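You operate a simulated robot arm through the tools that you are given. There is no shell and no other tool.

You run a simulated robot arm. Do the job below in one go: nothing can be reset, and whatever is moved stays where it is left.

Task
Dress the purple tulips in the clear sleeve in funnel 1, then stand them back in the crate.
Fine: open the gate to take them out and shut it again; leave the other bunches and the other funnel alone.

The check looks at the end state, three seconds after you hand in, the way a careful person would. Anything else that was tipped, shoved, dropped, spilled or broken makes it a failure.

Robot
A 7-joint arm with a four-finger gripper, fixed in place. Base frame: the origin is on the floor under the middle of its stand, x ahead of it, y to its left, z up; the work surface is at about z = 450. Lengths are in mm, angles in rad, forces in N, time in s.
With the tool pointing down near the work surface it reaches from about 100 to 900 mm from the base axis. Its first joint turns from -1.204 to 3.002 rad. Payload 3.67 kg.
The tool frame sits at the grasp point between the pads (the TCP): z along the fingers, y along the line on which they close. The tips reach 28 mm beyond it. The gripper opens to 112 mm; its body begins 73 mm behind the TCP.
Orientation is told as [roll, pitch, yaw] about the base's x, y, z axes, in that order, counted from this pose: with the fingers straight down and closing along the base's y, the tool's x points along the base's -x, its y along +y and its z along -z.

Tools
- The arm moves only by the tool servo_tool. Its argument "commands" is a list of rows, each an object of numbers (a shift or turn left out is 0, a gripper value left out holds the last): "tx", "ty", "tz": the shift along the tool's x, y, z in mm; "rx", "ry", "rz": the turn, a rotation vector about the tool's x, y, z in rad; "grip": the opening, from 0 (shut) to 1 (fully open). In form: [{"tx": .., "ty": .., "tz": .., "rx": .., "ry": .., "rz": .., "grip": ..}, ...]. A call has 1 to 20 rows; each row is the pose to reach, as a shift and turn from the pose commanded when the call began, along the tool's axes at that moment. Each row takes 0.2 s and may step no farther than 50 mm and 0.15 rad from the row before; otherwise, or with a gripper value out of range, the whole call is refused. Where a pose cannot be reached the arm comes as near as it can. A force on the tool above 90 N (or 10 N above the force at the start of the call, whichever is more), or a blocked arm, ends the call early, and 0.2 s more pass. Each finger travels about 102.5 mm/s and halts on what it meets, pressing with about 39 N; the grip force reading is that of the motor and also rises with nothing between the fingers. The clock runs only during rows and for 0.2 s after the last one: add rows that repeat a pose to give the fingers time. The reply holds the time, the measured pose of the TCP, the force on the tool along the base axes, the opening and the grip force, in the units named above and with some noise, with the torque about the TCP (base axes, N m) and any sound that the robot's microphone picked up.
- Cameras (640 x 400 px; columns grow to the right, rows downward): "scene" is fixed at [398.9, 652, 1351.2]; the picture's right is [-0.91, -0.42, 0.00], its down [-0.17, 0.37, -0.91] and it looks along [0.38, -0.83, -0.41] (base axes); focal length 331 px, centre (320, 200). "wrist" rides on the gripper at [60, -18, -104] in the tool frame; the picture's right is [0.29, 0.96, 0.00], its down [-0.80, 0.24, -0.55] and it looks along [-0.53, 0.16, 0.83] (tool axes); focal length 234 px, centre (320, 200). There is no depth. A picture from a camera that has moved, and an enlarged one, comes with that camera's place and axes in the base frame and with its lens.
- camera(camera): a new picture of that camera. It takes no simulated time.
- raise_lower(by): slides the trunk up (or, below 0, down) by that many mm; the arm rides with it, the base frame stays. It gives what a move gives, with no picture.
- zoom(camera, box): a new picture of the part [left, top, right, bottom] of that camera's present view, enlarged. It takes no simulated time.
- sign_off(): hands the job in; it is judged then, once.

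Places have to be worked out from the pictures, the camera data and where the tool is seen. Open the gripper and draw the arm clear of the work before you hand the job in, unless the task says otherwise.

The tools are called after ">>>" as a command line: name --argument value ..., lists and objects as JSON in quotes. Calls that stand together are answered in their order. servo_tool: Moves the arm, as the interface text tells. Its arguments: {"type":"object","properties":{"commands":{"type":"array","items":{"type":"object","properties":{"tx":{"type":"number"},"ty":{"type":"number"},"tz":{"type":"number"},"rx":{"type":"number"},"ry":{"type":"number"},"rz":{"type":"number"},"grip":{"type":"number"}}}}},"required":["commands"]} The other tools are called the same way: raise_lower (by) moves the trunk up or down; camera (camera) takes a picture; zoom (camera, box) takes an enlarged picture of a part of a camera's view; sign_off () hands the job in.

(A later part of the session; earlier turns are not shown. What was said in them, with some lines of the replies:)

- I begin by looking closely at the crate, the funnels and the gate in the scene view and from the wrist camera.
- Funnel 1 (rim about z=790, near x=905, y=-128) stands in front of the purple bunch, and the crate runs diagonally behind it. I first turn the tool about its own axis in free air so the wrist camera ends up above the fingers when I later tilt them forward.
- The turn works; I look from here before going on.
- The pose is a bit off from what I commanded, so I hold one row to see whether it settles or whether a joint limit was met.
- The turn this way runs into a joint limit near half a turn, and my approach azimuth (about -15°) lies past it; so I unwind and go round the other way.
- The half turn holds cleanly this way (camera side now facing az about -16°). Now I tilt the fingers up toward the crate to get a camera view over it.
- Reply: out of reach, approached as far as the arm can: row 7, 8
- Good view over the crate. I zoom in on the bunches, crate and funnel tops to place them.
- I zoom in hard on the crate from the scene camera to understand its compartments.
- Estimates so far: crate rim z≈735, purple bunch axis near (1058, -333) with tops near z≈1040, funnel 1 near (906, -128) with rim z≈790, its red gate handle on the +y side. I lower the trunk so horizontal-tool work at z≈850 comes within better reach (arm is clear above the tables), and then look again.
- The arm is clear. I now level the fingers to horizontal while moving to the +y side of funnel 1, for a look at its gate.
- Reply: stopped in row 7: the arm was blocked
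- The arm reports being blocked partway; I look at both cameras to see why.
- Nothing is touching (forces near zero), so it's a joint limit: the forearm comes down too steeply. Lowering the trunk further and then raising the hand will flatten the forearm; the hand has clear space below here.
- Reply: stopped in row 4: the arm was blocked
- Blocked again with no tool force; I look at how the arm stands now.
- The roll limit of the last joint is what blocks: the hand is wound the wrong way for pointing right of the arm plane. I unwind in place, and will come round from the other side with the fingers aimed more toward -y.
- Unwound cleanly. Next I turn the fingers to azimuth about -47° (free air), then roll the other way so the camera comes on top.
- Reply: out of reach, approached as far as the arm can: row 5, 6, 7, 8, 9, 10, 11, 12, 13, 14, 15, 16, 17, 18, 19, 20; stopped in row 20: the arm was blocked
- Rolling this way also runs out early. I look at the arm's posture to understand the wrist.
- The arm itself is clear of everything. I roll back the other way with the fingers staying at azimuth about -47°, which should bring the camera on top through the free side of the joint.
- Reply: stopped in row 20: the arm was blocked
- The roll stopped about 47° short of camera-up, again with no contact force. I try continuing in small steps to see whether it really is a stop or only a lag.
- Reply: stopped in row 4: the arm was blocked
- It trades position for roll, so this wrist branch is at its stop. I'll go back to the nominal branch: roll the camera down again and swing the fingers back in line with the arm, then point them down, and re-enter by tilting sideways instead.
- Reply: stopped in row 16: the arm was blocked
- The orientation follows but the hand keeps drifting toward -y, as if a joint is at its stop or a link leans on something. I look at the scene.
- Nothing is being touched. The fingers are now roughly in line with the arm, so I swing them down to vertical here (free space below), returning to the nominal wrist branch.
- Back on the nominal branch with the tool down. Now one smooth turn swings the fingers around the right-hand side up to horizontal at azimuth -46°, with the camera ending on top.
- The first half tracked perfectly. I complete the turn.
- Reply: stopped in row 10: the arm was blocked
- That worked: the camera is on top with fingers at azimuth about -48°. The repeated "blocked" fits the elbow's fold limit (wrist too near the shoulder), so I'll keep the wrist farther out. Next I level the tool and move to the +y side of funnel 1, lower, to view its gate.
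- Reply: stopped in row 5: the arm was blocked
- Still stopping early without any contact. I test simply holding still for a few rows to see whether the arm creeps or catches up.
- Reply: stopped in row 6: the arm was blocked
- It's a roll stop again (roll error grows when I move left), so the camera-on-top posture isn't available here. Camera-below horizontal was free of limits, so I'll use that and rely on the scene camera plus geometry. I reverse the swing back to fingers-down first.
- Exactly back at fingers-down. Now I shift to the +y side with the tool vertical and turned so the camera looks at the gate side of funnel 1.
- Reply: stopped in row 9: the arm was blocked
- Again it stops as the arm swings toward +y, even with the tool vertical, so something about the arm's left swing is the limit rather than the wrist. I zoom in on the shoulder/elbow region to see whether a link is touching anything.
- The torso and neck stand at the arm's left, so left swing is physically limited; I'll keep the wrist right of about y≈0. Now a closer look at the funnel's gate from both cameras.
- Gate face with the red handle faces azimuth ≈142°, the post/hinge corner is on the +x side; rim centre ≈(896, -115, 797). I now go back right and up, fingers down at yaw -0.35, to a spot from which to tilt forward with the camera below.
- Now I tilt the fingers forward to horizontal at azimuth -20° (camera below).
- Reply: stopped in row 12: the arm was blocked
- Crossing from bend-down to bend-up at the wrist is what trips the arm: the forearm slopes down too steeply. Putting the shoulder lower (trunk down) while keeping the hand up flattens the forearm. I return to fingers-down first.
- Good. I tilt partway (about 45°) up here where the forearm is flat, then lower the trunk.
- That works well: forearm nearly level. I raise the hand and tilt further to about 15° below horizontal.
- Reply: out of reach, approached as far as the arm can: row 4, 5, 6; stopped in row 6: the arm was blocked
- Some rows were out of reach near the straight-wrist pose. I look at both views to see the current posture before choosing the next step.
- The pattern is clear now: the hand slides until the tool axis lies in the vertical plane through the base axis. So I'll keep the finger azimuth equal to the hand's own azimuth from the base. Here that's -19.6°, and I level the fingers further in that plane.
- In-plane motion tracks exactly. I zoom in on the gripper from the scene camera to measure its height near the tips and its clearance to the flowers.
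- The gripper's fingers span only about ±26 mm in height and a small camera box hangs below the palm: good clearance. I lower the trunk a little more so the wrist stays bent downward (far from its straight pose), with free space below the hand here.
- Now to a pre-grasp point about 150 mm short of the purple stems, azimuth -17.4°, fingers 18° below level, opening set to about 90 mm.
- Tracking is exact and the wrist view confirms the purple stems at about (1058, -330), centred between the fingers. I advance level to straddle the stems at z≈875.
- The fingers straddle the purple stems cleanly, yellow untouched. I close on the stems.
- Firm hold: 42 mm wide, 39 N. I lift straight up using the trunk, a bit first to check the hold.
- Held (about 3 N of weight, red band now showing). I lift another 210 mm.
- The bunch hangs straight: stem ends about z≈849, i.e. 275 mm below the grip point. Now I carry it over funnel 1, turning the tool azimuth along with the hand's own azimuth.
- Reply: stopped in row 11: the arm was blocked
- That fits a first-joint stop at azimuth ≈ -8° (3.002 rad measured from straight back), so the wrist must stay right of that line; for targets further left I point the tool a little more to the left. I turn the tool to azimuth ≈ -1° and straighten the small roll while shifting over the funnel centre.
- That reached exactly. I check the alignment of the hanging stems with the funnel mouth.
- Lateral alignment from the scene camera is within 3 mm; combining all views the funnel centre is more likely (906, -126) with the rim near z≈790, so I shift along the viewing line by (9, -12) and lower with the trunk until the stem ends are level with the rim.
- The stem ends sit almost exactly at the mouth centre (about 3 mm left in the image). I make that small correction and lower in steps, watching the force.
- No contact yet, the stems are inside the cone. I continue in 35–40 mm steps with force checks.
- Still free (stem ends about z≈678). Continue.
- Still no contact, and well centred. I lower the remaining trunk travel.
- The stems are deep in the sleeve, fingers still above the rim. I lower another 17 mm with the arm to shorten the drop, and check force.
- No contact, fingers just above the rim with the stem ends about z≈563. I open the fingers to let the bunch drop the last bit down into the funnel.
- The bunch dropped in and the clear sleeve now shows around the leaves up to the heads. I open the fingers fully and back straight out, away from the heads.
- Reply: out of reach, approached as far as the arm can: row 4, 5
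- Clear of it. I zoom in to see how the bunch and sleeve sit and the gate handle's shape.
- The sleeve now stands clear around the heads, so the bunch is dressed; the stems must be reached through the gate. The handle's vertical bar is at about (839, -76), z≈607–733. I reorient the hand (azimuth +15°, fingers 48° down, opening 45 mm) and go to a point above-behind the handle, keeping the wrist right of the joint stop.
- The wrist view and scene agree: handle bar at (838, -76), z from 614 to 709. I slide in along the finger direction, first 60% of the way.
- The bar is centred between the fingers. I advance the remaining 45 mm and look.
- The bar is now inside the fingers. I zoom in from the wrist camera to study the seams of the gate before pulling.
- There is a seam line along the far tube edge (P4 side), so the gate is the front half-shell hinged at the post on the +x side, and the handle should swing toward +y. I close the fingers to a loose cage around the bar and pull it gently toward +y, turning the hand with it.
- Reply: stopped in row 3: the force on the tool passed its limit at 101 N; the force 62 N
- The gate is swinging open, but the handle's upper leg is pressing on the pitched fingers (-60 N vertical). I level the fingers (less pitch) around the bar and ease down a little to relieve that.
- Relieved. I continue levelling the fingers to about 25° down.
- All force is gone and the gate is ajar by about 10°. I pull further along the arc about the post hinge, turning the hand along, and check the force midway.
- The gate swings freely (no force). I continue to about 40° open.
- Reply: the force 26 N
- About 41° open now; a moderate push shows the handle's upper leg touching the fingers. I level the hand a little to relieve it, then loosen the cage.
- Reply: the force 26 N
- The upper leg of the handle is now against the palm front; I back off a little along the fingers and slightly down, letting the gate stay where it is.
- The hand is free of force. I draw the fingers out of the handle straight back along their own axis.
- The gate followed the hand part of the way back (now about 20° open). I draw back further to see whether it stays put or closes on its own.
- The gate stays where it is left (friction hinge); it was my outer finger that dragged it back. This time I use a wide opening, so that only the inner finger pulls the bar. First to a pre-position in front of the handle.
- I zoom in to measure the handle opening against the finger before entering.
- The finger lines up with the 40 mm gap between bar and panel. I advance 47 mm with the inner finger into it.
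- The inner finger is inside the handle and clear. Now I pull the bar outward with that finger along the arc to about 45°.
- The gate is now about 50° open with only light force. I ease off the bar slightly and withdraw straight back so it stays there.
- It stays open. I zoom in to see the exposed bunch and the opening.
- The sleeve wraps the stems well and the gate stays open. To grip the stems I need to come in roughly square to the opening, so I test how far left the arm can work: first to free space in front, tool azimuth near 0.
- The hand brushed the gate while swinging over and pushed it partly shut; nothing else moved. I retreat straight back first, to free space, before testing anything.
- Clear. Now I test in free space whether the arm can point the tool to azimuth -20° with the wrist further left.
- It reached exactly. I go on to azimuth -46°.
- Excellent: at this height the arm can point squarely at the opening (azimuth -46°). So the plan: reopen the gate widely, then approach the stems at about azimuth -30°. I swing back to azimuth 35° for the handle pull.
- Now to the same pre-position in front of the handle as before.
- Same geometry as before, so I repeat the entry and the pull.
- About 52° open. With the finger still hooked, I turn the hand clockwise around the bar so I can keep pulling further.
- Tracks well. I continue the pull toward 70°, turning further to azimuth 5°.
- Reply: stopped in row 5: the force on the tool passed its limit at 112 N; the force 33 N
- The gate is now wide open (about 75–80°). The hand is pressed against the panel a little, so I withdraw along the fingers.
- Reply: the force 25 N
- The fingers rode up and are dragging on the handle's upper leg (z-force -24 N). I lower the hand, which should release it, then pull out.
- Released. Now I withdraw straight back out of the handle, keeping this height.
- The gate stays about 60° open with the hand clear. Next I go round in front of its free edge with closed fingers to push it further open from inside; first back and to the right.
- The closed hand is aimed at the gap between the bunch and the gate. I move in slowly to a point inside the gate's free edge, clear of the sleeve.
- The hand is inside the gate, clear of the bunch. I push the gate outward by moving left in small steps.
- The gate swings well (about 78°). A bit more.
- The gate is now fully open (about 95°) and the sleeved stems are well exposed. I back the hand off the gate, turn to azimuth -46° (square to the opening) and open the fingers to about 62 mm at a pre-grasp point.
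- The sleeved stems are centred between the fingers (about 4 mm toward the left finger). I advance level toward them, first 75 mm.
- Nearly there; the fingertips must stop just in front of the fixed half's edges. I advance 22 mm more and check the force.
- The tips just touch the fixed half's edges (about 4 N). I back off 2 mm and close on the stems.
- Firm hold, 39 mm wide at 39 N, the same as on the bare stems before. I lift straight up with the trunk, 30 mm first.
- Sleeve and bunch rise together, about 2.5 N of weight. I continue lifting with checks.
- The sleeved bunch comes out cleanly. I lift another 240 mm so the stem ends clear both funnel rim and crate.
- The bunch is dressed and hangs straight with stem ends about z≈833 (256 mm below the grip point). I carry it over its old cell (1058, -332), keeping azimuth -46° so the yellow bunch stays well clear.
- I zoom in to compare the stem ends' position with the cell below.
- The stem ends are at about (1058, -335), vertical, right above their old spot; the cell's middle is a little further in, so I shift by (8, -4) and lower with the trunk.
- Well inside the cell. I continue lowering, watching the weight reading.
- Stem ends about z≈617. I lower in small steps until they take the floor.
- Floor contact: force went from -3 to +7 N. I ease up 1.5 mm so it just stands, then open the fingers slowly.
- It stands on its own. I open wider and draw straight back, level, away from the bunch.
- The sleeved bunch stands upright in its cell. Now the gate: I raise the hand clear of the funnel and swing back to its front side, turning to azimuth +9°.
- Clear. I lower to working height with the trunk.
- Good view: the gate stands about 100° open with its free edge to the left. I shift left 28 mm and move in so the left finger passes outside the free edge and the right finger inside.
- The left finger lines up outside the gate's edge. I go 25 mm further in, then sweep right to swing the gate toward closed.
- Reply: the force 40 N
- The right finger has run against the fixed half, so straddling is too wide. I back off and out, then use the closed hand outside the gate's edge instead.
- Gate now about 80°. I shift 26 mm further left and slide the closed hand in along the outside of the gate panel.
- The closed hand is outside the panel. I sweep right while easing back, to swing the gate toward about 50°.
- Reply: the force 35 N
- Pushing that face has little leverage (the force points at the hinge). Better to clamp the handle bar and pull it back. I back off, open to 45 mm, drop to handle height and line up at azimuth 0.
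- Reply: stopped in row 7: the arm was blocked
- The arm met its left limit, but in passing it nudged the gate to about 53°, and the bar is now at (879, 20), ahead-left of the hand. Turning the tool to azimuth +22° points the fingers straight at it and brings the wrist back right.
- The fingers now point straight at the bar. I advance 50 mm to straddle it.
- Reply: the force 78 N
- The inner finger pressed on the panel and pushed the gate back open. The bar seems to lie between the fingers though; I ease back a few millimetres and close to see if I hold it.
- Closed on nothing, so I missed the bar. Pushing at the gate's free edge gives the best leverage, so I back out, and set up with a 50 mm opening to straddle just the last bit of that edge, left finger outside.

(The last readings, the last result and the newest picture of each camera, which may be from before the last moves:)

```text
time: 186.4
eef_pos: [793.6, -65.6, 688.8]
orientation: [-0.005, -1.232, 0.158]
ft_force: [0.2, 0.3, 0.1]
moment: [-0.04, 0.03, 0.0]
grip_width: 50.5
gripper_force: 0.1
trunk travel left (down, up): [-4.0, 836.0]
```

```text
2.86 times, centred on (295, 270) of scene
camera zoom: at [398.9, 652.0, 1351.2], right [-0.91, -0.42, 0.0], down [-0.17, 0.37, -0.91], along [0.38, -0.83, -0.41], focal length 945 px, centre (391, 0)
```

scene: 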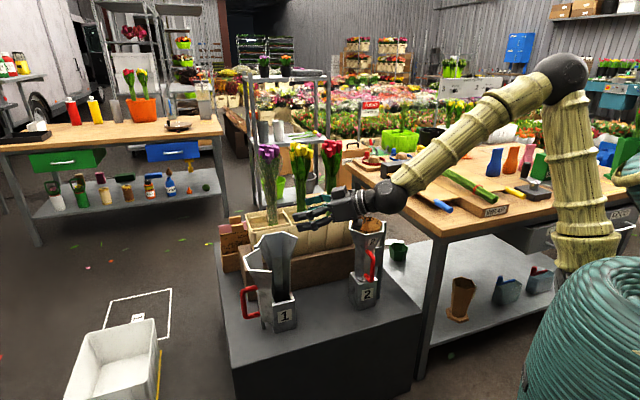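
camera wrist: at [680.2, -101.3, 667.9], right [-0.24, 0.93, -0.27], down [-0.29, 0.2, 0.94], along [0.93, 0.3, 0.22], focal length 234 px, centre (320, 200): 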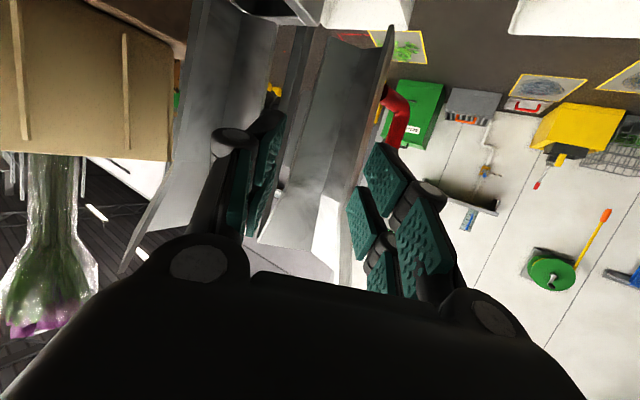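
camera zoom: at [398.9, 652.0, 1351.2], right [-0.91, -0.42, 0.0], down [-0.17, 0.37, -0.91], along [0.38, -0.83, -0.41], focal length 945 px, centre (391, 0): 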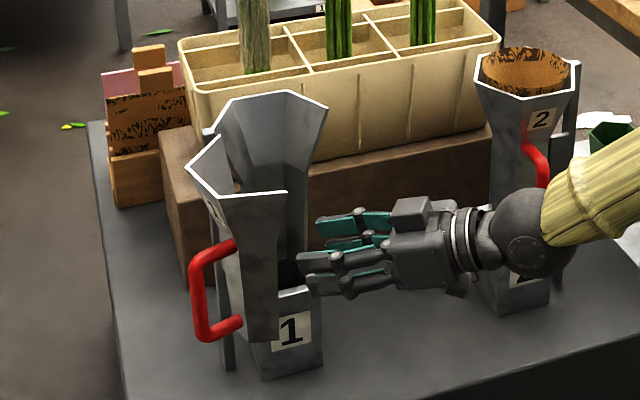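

The edge is at about (861, -16), so I shift 24 mm left and advance 56 mm.

>>> servo_tool --commands '[{"ty": 12, "grip": 0.45}, {"ty": 24, "grip": 0.45}, {"tx": -6.2, "ty": 24, "tz": 17.6, "grip": 0.45}, {"tx": -12.4, "ty": 24, "tz": 35.2, "grip": 0.45}, {"tx": -18.6, "ty": 24, "tz": 52.8, "grip": 0.45}, {"tx": -18.6, "ty": 24, "tz": 52.8, "grip": 0.45}]'

>>> camera --camera "wrist"

>>> zoom --camera "scene" --box '[245, 220, 325, 320]'

```text
time: 187.8
eef_pos: [845.9, -32.3, 688.9]
orientation: [-0.004, -1.232, 0.158]
ft_force: [-0.3, 0.4, 1.1]
moment: [0.0, 0.0, 0.01]
grip_width: 50.4
gripper_force: 0.0
trunk travel left (down, up): [-4.0, 836.0]
```

```text
taken
camera wrist: at [732.9, -68.1, 667.8], right [-0.24, 0.93, -0.27], down [-0.29, 0.2, 0.94], along [0.93, 0.31, 0.22], focal length 234 px, centre (320, 200)
```

wrist: 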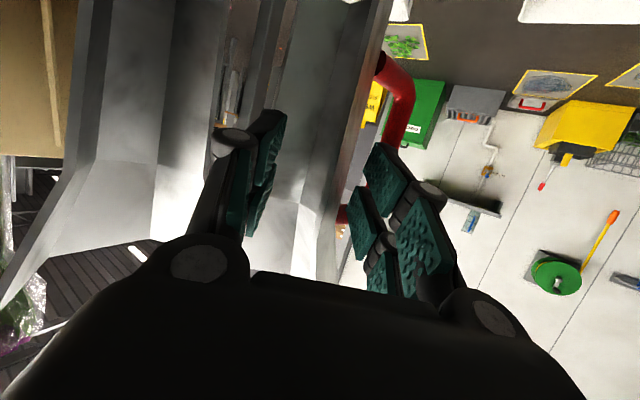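

```text
4.00 times, centred on (285, 270) of scene
camera zoom: at [398.9, 652.0, 1351.2], right [-0.91, -0.42, 0.0], down [-0.17, 0.37, -0.91], along [0.38, -0.83, -0.41], focal length 1324 px, centre (460, -80)
```

zoom: 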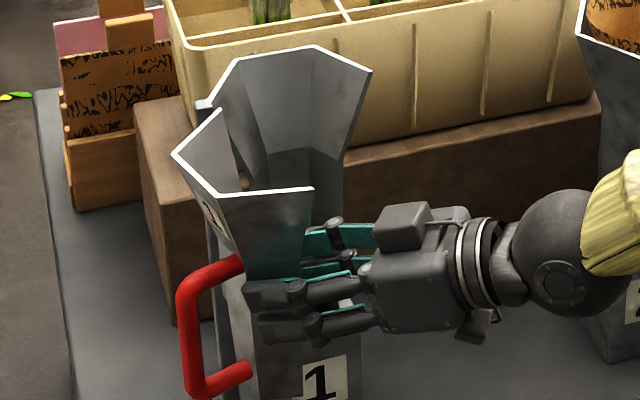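

The left finger is just outside the free edge. I sweep right and slightly back, following the edge's arc.

>>> servo_tool --commands '[{"tx": 1, "ty": -11.7, "tz": -2.7, "grip": 0.45}, {"tx": 2.5, "ty": -19, "tz": -7, "grip": 0.45}, {"tx": 4.1, "ty": -26.4, "tz": -11.6, "grip": 0.45}, {"tx": 5.5, "ty": -34.3, "tz": -15.6, "grip": 0.45}, {"tx": 6.9, "ty": -42.2, "tz": -19.7, "grip": 0.45}, {"tx": 6.9, "ty": -42.2, "tz": -19.7, "grip": 0.45}]'

>>> camera --camera "wrist"

>>> zoom --camera "scene" --box '[245, 220, 325, 320]'

```text
time: 189.2
eef_pos: [829.6, -77.9, 688.0]
orientation: [-0.009, -1.232, 0.164]
ft_force: [-33.8, 8.8, -5.3]
moment: [-0.38, -0.38, 1.46]
grip_width: 62.4
gripper_force: 11.3
trunk travel left (down, up): [-4.0, 836.0]
```

```text
taken
camera wrist: at [717.1, -113.6, 667.8], right [-0.24, 0.93, -0.27], down [-0.29, 0.2, 0.94], along [0.93, 0.31, 0.22], focal length 234 px, centre (320, 200)
```

wrist: 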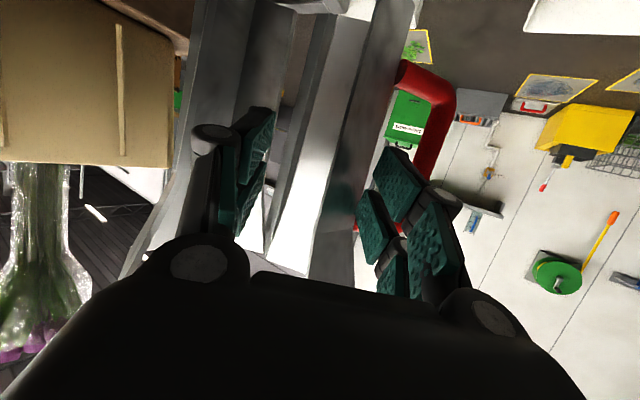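

```text
4.00 times, centred on (285, 270) of scene
camera zoom: at [398.9, 652.0, 1351.2], right [-0.91, -0.42, 0.0], down [-0.17, 0.37, -0.91], along [0.38, -0.83, -0.41], focal length 1324 px, centre (460, -80)
```

zoom: 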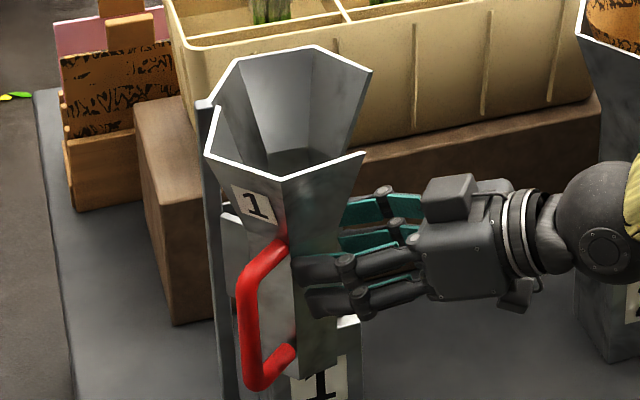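

Works: the gate is down to about 48°. I continue, backing off a little to lower the contact force.

>>> servo_tool --commands '[{"tx": 2.3, "ty": 0, "tz": -6.6, "grip": 0.45}, {"tx": 2.6, "ty": -8, "tz": -7.6, "grip": 0.45}, {"tx": 3, "ty": -16, "tz": -8.5, "grip": 0.45}, {"tx": 3, "ty": -24, "tz": -8.5, "grip": 0.45}, {"tx": 3, "ty": -30, "tz": -8.5, "grip": 0.45}, {"tx": 3, "ty": -30, "tz": -8.5, "grip": 0.45}]'

>>> camera --camera "wrist"

>>> zoom --camera "scene" --box '[245, 220, 325, 320]'

```text
time: 190.6
eef_pos: [828.3, -108.9, 689.0]
orientation: [-0.005, -1.234, 0.159]
ft_force: [-5.7, 1.0, -1.4]
moment: [-0.08, -0.03, 0.24]
grip_width: 54.4
gripper_force: 2.1
trunk travel left (down, up): [-4.0, 836.0]
```

```text
taken
camera wrist: at [714.3, -144.7, 667.7], right [-0.24, 0.93, -0.27], down [-0.29, 0.2, 0.94], along [0.93, 0.31, 0.22], focal length 234 px, centre (320, 200)
```

wrist: 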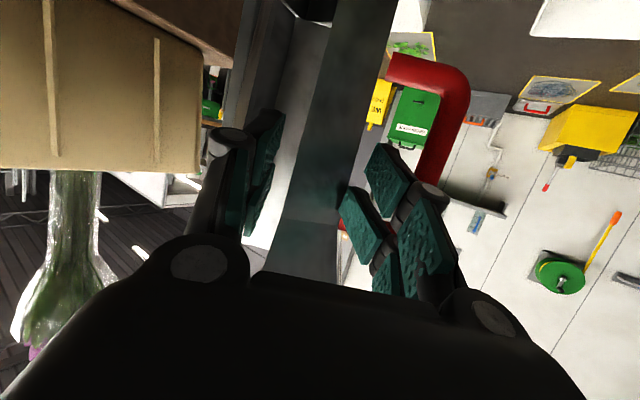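

```text
4.00 times, centred on (285, 270) of scene
camera zoom: at [398.9, 652.0, 1351.2], right [-0.91, -0.42, 0.0], down [-0.17, 0.37, -0.91], along [0.38, -0.83, -0.41], focal length 1324 px, centre (460, -80)
```

zoom: 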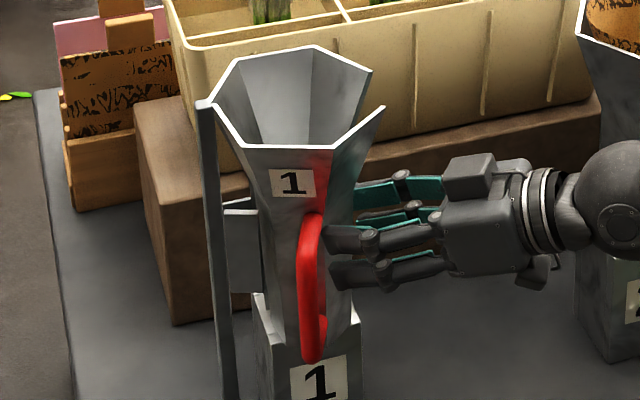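

About 20° left. I withdraw, close the fingers, and will push the panel near its free edge straight in.

>>> servo_tool --commands '[{"tx": 5, "ty": 2, "tz": -14, "grip": 0.45}, {"tx": 10, "ty": 2, "tz": -28, "grip": 0.45}, {"tx": 17, "ty": 0, "tz": -47, "grip": 0.2}, {"tx": 17, "ty": -6, "tz": -47, "grip": 0.0}, {"tx": 17, "ty": -10, "tz": -47, "grip": 0.0}, {"tx": 17, "ty": -10, "tz": -47, "grip": 0.0}]'

>>> camera --camera "wrist"

>>> zoom --camera "scene" --box '[245, 220, 325, 320]'

```text
time: 192.0
eef_pos: [779.0, -126.7, 687.9]
orientation: [-0.004, -1.232, 0.16]
ft_force: [-0.5, -0.9, -0.7]
moment: [0.03, 0.01, -0.03]
grip_width: 0.0
gripper_force: 36.0
trunk travel left (down, up): [-4.0, 836.0]
```

```text
taken
camera wrist: at [666.1, -162.3, 666.8], right [-0.24, 0.93, -0.27], down [-0.29, 0.2, 0.94], along [0.93, 0.31, 0.22], focal length 234 px, centre (320, 200)
```

wrist: 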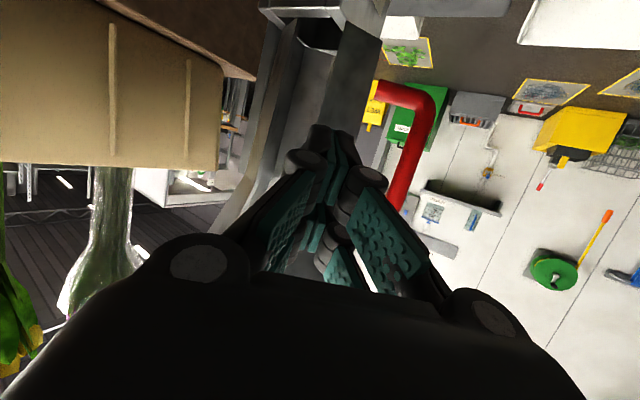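

```text
4.00 times, centred on (285, 270) of scene
camera zoom: at [398.9, 652.0, 1351.2], right [-0.91, -0.42, 0.0], down [-0.17, 0.37, -0.91], along [0.38, -0.83, -0.41], focal length 1324 px, centre (460, -80)
```

zoom: 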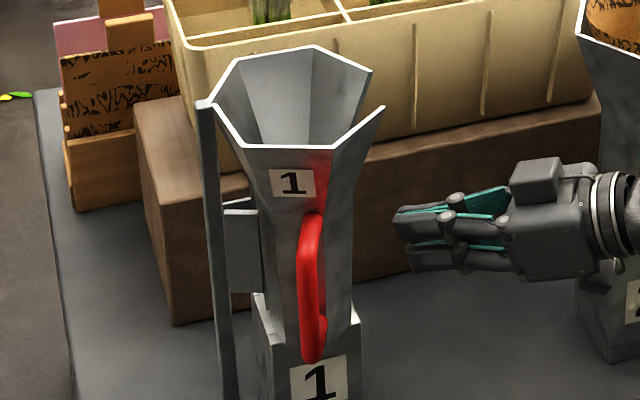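

The tips must meet the panel, not the gap, so I shift 9 mm left while advancing to it.

>>> servo_tool --commands '[{"tx": -4, "ty": 8.5, "tz": 11, "grip": 0.0}, {"tx": -8.5, "ty": 8.5, "tz": 24, "grip": 0.0}, {"tx": -13, "ty": 8.5, "tz": 37, "grip": 0.0}, {"tx": -17, "ty": 8.5, "tz": 48.5, "grip": 0.0}, {"tx": -17, "ty": 8.5, "tz": 48.5, "grip": 0.0}]'

>>> camera --camera "wrist"

>>> zoom --camera "scene" --box '[245, 220, 325, 320]'

```text
time: 193.1
eef_pos: [825.2, -117.3, 686.7]
orientation: [0.018, -1.226, 0.132]
ft_force: [-58.1, -34.0, 6.4]
moment: [0.51, -1.1, -1.33]
grip_width: 0.1
gripper_force: 35.8
trunk travel left (down, up): [-4.0, 836.0]
stopped in row 5: the force on the tool passed its limit at 96 N (the readings are from after the stop); the commanded pose is now the measured one
```

```text
taken
camera wrist: at [711.2, -152.7, 666.0], right [-0.24, 0.93, -0.27], down [-0.28, 0.2, 0.94], along [0.93, 0.3, 0.22], focal length 234 px, centre (320, 200)
```

wrist: 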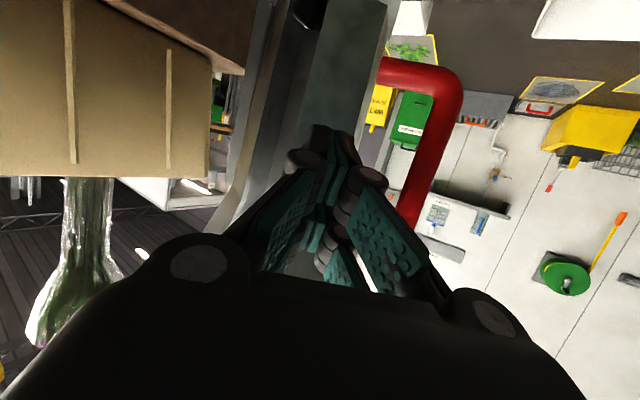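

```text
4.00 times, centred on (285, 270) of scene
camera zoom: at [398.9, 652.0, 1351.2], right [-0.91, -0.42, 0.0], down [-0.17, 0.37, -0.91], along [0.38, -0.83, -0.41], focal length 1324 px, centre (460, -80)
```

zoom: 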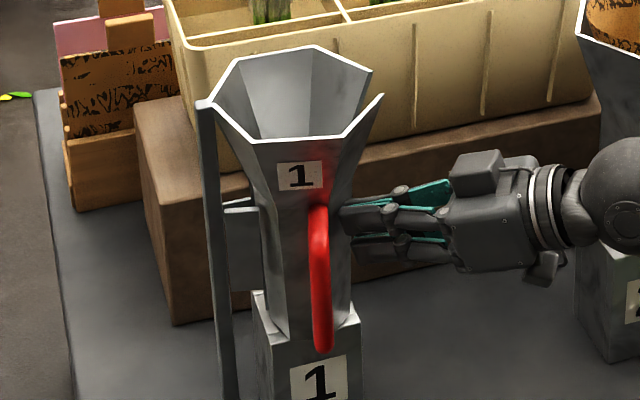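

That face has too little leverage here. Pushing the bar itself toward -y has a long lever, so I go round to the bar's left side with the closed hand.

>>> servo_tool --commands '[{"tx": 6, "tz": -18, "grip": 0.0}, {"tx": 14, "tz": -40, "grip": 0.0}, {"tx": 22, "tz": -62, "grip": 0.0}, {"tx": 26, "ty": 28, "tz": -62, "rx": -0.02, "rz": -0.007, "grip": 0.0}, {"tx": 30, "ty": 58, "tz": -60, "rx": -0.04, "rz": -0.014, "grip": 0.0}, {"tx": 36, "ty": 88, "tz": -58, "rx": -0.06, "rz": -0.021, "grip": 0.0}, {"tx": 42, "ty": 118, "tz": -56, "rx": -0.08, "rz": -0.028, "grip": 0.0}, {"tx": 42, "ty": 118, "tz": -56, "rx": -0.08, "rz": -0.028, "grip": 0.0}]'

>>> camera --camera "wrist"

>>> zoom --camera "scene" --box '[235, 210, 365, 340]'

```text
time: 194.9
eef_pos: [744.5, -8.3, 664.6]
orientation: [0.007, -1.228, 0.227]
ft_force: [0.1, 0.1, -0.3]
moment: [-0.02, 0.01, 0.02]
grip_width: 0.0
gripper_force: 35.7
trunk travel left (down, up): [-4.0, 836.0]
```

```text
taken
camera wrist: at [634.3, -52.7, 644.0], right [-0.32, 0.91, -0.27], down [-0.3, 0.17, 0.94], along [0.9, 0.38, 0.22], focal length 234 px, centre (320, 200)
```

wrist: 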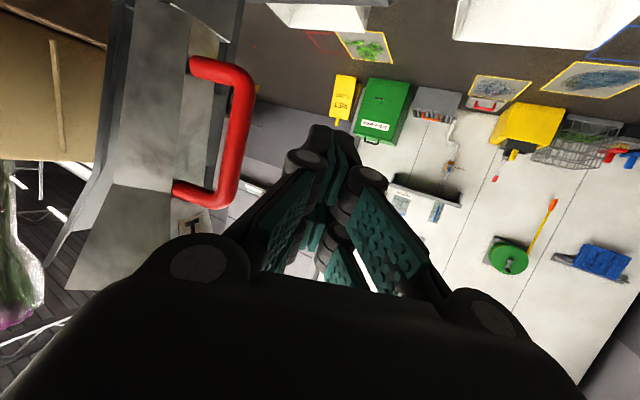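

```text
3.08 times, centred on (300, 275) of scene
camera zoom: at [398.9, 652.0, 1351.2], right [-0.91, -0.42, 0.0], down [-0.17, 0.37, -0.91], along [0.38, -0.83, -0.41], focal length 1018 px, centre (382, -31)
```

zoom: 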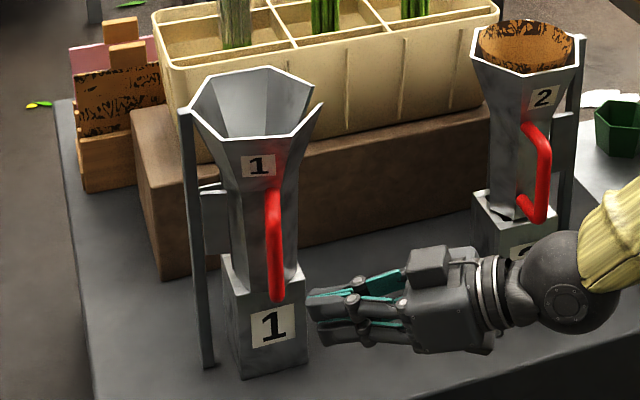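

The hand is on the bar's left. I advance alongside it and then sweep right until the gate seats.

>>> servo_tool --commands '[{"tx": -7.3, "tz": 20.8, "grip": 0.0}, {"tx": -14.6, "tz": 41.5, "grip": 0.0}, {"tx": -21.8, "tz": 62.3, "grip": 0.0}, {"tx": -29, "tz": 83, "grip": 0.0}, {"tx": -29, "ty": -10, "tz": 83, "grip": 0.0}, {"tx": -29, "ty": -20, "tz": 83, "grip": 0.0}, {"tx": -29, "ty": -30, "tz": 83, "grip": 0.0}, {"tx": -29, "ty": -40, "tz": 83, "grip": 0.0}, {"tx": -29, "ty": -40, "tz": 83, "grip": 0.0}]'

>>> camera --camera "wrist"

>>> zoom --camera "scene" --box '[245, 220, 325, 320]'

```text
time: 196.9
eef_pos: [838.8, -26.4, 663.8]
orientation: [0.006, -1.227, 0.228]
ft_force: [0.0, 0.4, -0.6]
moment: [-0.03, 0.01, 0.0]
grip_width: 0.0
gripper_force: 35.4
trunk travel left (down, up): [-4.0, 836.0]
```

```text
taken
camera wrist: at [728.7, -71.2, 643.4], right [-0.32, 0.91, -0.27], down [-0.3, 0.17, 0.94], along [0.9, 0.38, 0.22], focal length 234 px, centre (320, 200)
```

wrist: 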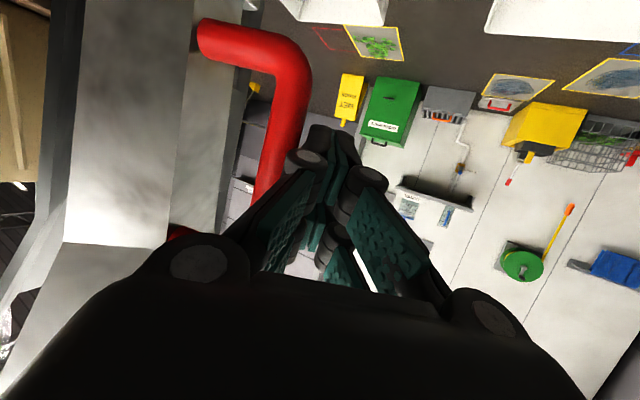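

```text
4.00 times, centred on (285, 270) of scene
camera zoom: at [398.9, 652.0, 1351.2], right [-0.91, -0.42, 0.0], down [-0.17, 0.37, -0.91], along [0.38, -0.83, -0.41], focal length 1324 px, centre (460, -80)
```

zoom: 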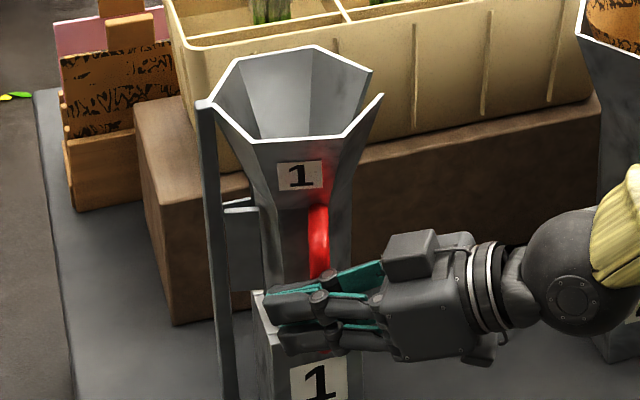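

Just beside the bar now. I keep sweeping right in small steps until it seats.

>>> servo_tool --commands '[{"ty": -7, "grip": 0.0}, {"ty": -14, "grip": 0.0}, {"ty": -20, "grip": 0.0}, {"ty": -20, "grip": 0.0}]'

>>> zoom --camera "scene" --box '[245, 220, 325, 320]'

```text
time: 197.9
eef_pos: [844.5, -46.8, 663.8]
orientation: [0.009, -1.228, 0.226]
ft_force: [0.1, 0.7, -0.2]
moment: [0.01, -0.05, 0.0]
grip_width: 0.0
gripper_force: 35.8
trunk travel left (down, up): [-4.0, 836.0]
```

```text
4.00 times, centred on (285, 270) of scene
camera zoom: at [398.9, 652.0, 1351.2], right [-0.91, -0.42, 0.0], down [-0.17, 0.37, -0.91], along [0.38, -0.83, -0.41], focal length 1324 px, centre (460, -80)
```

zoom: 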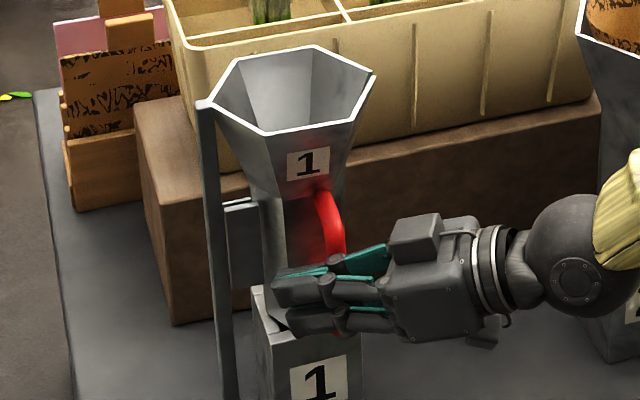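

Nearly shut. A few more millimetres until I feel it seat.

>>> servo_tool --commands '[{"ty": -2.5, "grip": 0.0}, {"ty": -5, "grip": 0.0}, {"ty": -5, "grip": 0.0}]'

>>> zoom --camera "scene" --box '[250, 225, 306, 285]'

```text
time: 198.7
eef_pos: [845.0, -50.6, 664.2]
orientation: [0.007, -1.226, 0.229]
ft_force: [-2.6, 3.8, -0.5]
moment: [-0.1, -0.04, -0.08]
grip_width: 0.3
gripper_force: 35.9
trunk travel left (down, up): [-4.0, 836.0]
```

```text
6.67 times, centred on (278, 255) of scene
camera zoom: at [398.9, 652.0, 1351.2], right [-0.91, -0.42, 0.0], down [-0.17, 0.37, -0.91], along [0.38, -0.83, -0.41], focal length 2206 px, centre (600, -167)
```

zoom: 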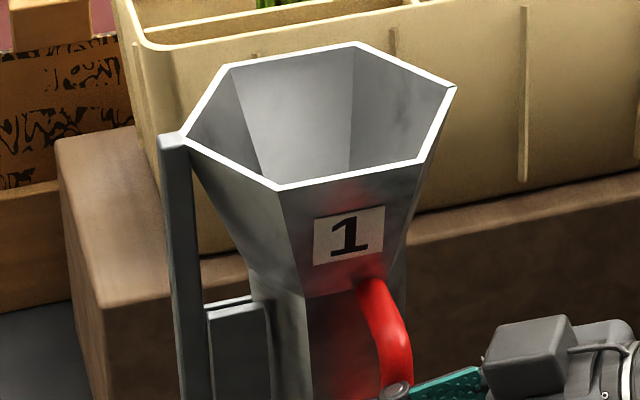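

The rim is a closed hexagon again within a couple of millimetres. I press a little further to seat it fully.

>>> servo_tool --commands '[{"ty": -2, "grip": 0.0}, {"ty": -4, "grip": 0.0}, {"ty": -4, "grip": 0.0}]'

>>> zoom --camera "scene" --box '[250, 230, 306, 290]'

```text
time: 199.5
eef_pos: [845.1, -52.0, 662.8]
orientation: [0.0, -1.225, 0.24]
ft_force: [-8.3, 38.8, -1.8]
moment: [-0.74, -0.21, -0.52]
grip_width: 0.0
gripper_force: 36.1
trunk travel left (down, up): [-4.0, 836.0]
```

```text
6.67 times, centred on (278, 260) of scene
camera zoom: at [398.9, 652.0, 1351.2], right [-0.91, -0.42, 0.0], down [-0.17, 0.37, -0.91], along [0.38, -0.83, -0.41], focal length 2206 px, centre (600, -200)
```

zoom: 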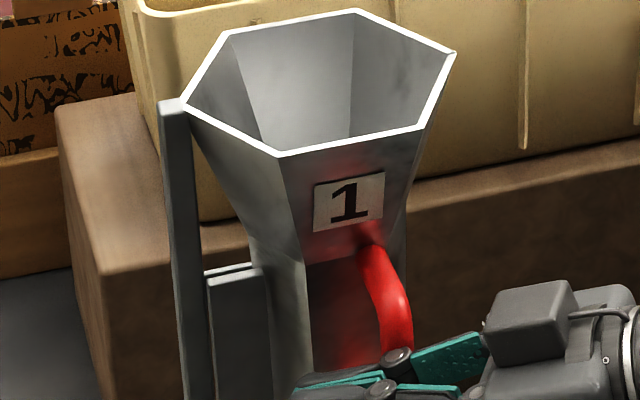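

Seated: 39 N with no further travel, and the rim corners match the original picture exactly. I move off the bar to the left, then back and away.

>>> servo_tool --commands '[{"ty": 8, "grip": 0.0}, {"ty": 20, "grip": 0.0}, {"tx": 7, "ty": 22, "tz": -20, "grip": 0.0}, {"tx": 14, "ty": 22, "tz": -41, "grip": 0.0}, {"tx": 22, "ty": 20, "tz": -62, "grip": 0.0}, {"tx": 30, "ty": 15, "tz": -85, "grip": 0.0}, {"tx": 36, "ty": 5, "tz": -108, "grip": 0.0}, {"tx": 36, "ty": -5, "tz": -125, "grip": 0.0}, {"tx": 36, "ty": -5, "tz": -125, "grip": 0.0}]'

>>> camera --camera "scene"

>>> zoom --camera "scene" --box '[240, 225, 320, 335]'

>>> zoom --camera "scene" --box '[220, 120, 370, 260]'

```text
time: 201.5
eef_pos: [720.1, -90.9, 671.2]
orientation: [0.008, -1.226, 0.225]
ft_force: [0.2, -1.0, 0.3]
moment: [0.0, 0.0, 0.02]
grip_width: 0.0
gripper_force: 35.5
trunk travel left (down, up): [-4.0, 836.0]
```

```text
taken
```

scene: 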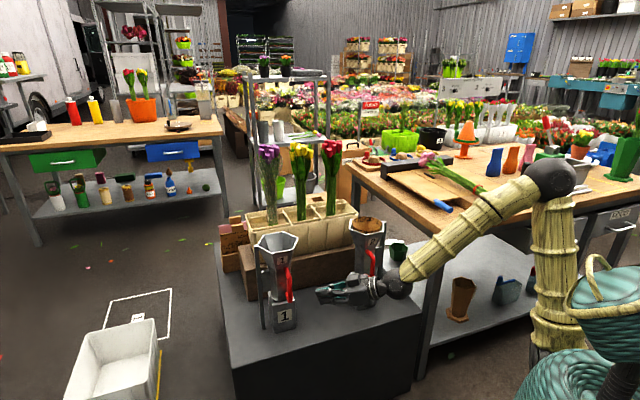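

```text
3.64 times, centred on (280, 280) of scene
camera zoom: at [398.9, 652.0, 1351.2], right [-0.91, -0.42, 0.0], down [-0.17, 0.37, -0.91], along [0.38, -0.83, -0.41], focal length 1203 px, centre (466, -91)
```

zoom: 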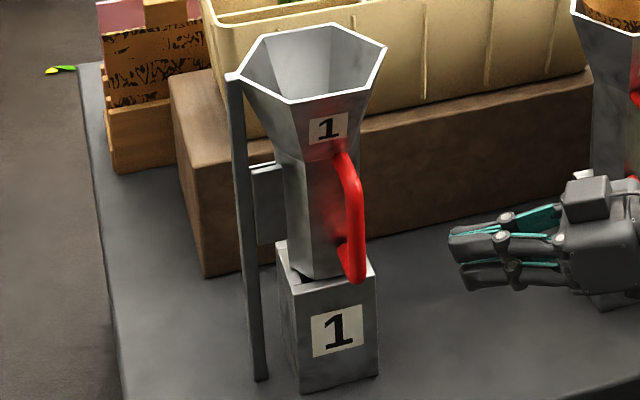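

```text
2.86 times, centred on (295, 190) of scene
camera zoom: at [398.9, 652.0, 1351.2], right [-0.91, -0.42, 0.0], down [-0.17, 0.37, -0.91], along [0.38, -0.83, -0.41], focal length 945 px, centre (391, 229)
```

zoom: 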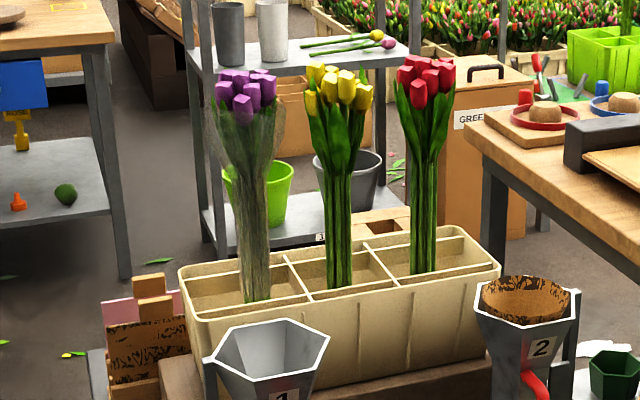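

Funnel 1 looks identical to the first picture, gate shut; the sleeved purple bunch stands upright beside the untouched yellow and red ones. I raise the arm clear and open the gripper.

>>> raise_lower --by 400

>>> servo_tool --commands '[{"grip": 0.3}, {"grip": 0.6}, {"grip": 0.9}, {"grip": 1.0}, {"tz": -10, "grip": 1.0}, {"tz": -20, "grip": 1.0}, {"tz": -20, "grip": 1.0}]'

>>> camera --camera "scene"

>>> zoom --camera "scene" --box '[220, 120, 400, 340]'

>>> camera --camera "wrist"

```text
time: 205.4
eef_pos: [720.9, -89.7, 1070.6]
orientation: [0.005, -1.226, 0.228]
ft_force: [0.1, -0.4, 0.6]
moment: [0.01, 0.03, -0.02]
grip_width: 0.0
gripper_force: 35.6
trunk travel left (down, up): [-404.0, 436.0]
```

```text
time: 207.0
eef_pos: [702.4, -95.2, 1077.7]
orientation: [0.006, -1.227, 0.226]
ft_force: [0.4, -0.9, 0.0]
moment: [0.0, -0.03, 0.03]
grip_width: 112.1
gripper_force: 0.1
trunk travel left (down, up): [-404.0, 436.0]
```

```text
taken
```

scene: 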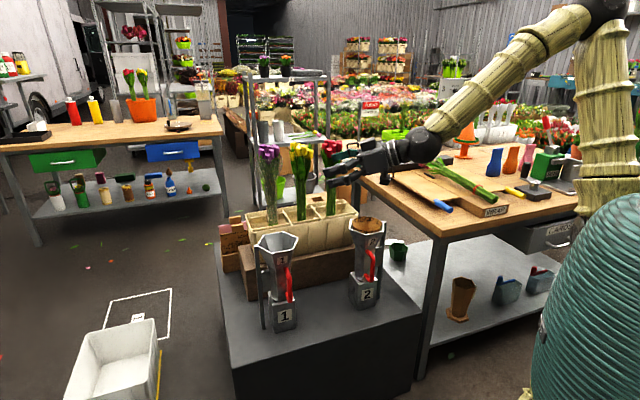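

```text
1.82 times, centred on (310, 230) of scene
camera zoom: at [398.9, 652.0, 1351.2], right [-0.91, -0.42, 0.0], down [-0.17, 0.37, -0.91], along [0.38, -0.83, -0.41], focal length 602 px, centre (338, 146)
```

zoom: 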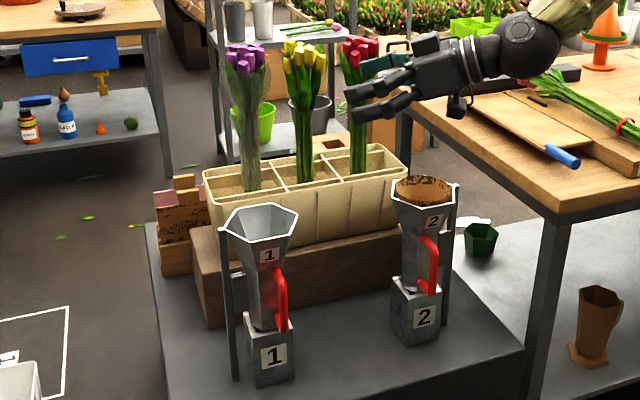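

```text
taken
camera wrist: at [592.3, -139.3, 1057.9], right [-0.32, 0.91, -0.27], down [-0.3, 0.17, 0.94], along [0.9, 0.38, 0.22], focal length 234 px, centre (320, 200)
```

wrist: 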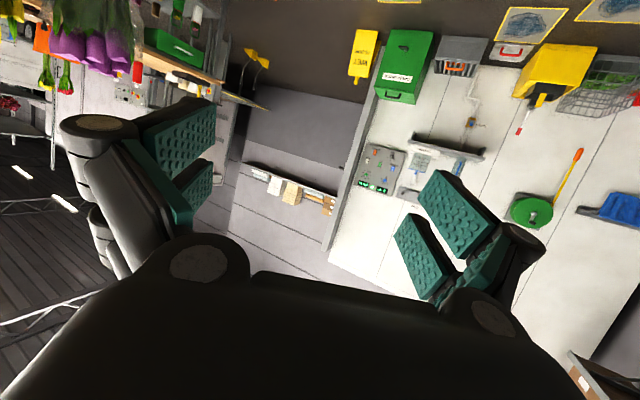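

Everything is in place. I raise the arm a bit more, well clear of the work, and take a last close look at the crate.

>>> raise_lower --by 150

>>> zoom --camera "scene" --box '[215, 130, 365, 240]'

>>> zoom --camera "scene" --box '[240, 215, 400, 340]'

```text
time: 208.7
eef_pos: [702.6, -94.2, 1227.9]
orientation: [0.009, -1.228, 0.227]
ft_force: [0.3, -1.2, -0.4]
moment: [-0.01, -0.01, -0.02]
grip_width: 112.0
gripper_force: 0.0
trunk travel left (down, up): [-554.0, 286.0]
```

```text
3.64 times, centred on (290, 185) of scene
camera zoom: at [398.9, 652.0, 1351.2], right [-0.91, -0.42, 0.0], down [-0.17, 0.37, -0.91], along [0.38, -0.83, -0.41], focal length 1203 px, centre (429, 254)
```

zoom: 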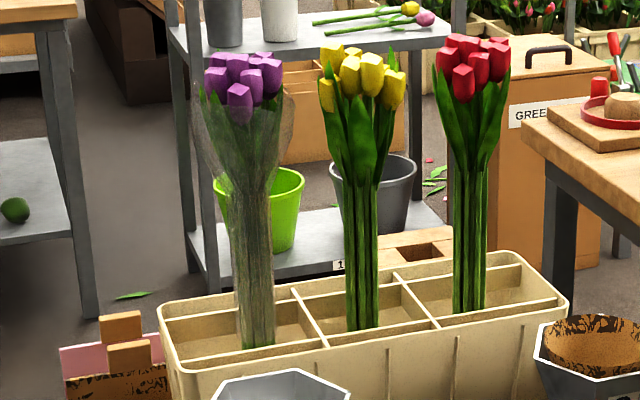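

```text
3.20 times, centred on (320, 278) of scene
camera zoom: at [398.9, 652.0, 1351.2], right [-0.91, -0.42, 0.0], down [-0.17, 0.37, -0.91], along [0.38, -0.83, -0.41], focal length 1059 px, centre (320, -48)
```

zoom: 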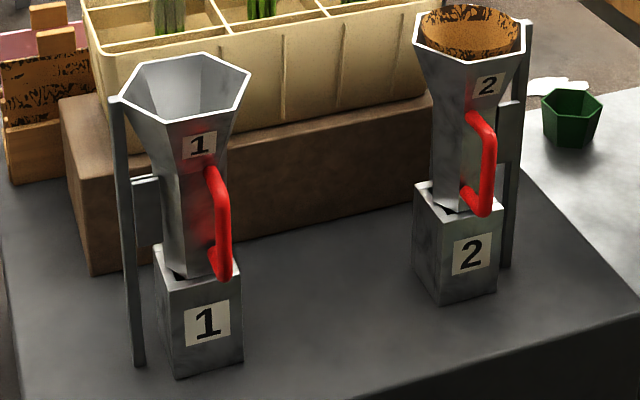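

The last pictures match the first ones, apart from the purple bunch now standing upright in its crate cell in the clear sleeve. Funnel 1's gate is shut, funnel 2 and the yellow and red bunches are unmoved, and the gripper is open with the arm clear, so I hand the job in.

>>> sign_off

```text
The job is handed in.
```

I handed the job in with the purple tulips dressed in the clear sleeve and standing upright in their own crate cell.

- **Funnel 1:** the gate is shut again, and in the last pictures it looks the same as at the start.
- **Other items:** funnel 2 and the yellow and red bunches show no change from the first pictures.
- **Arm:** the gripper is open and the arm is raised clear of the work.

Opening and closing the gate took several tries. The force on the tool reached its limit three times (up to about 112 N). Once, the gripper's inner finger pressed against the fixed half of funnel 1. Nothing shows as shifted in the final pictures. I have not seen the result of the check.
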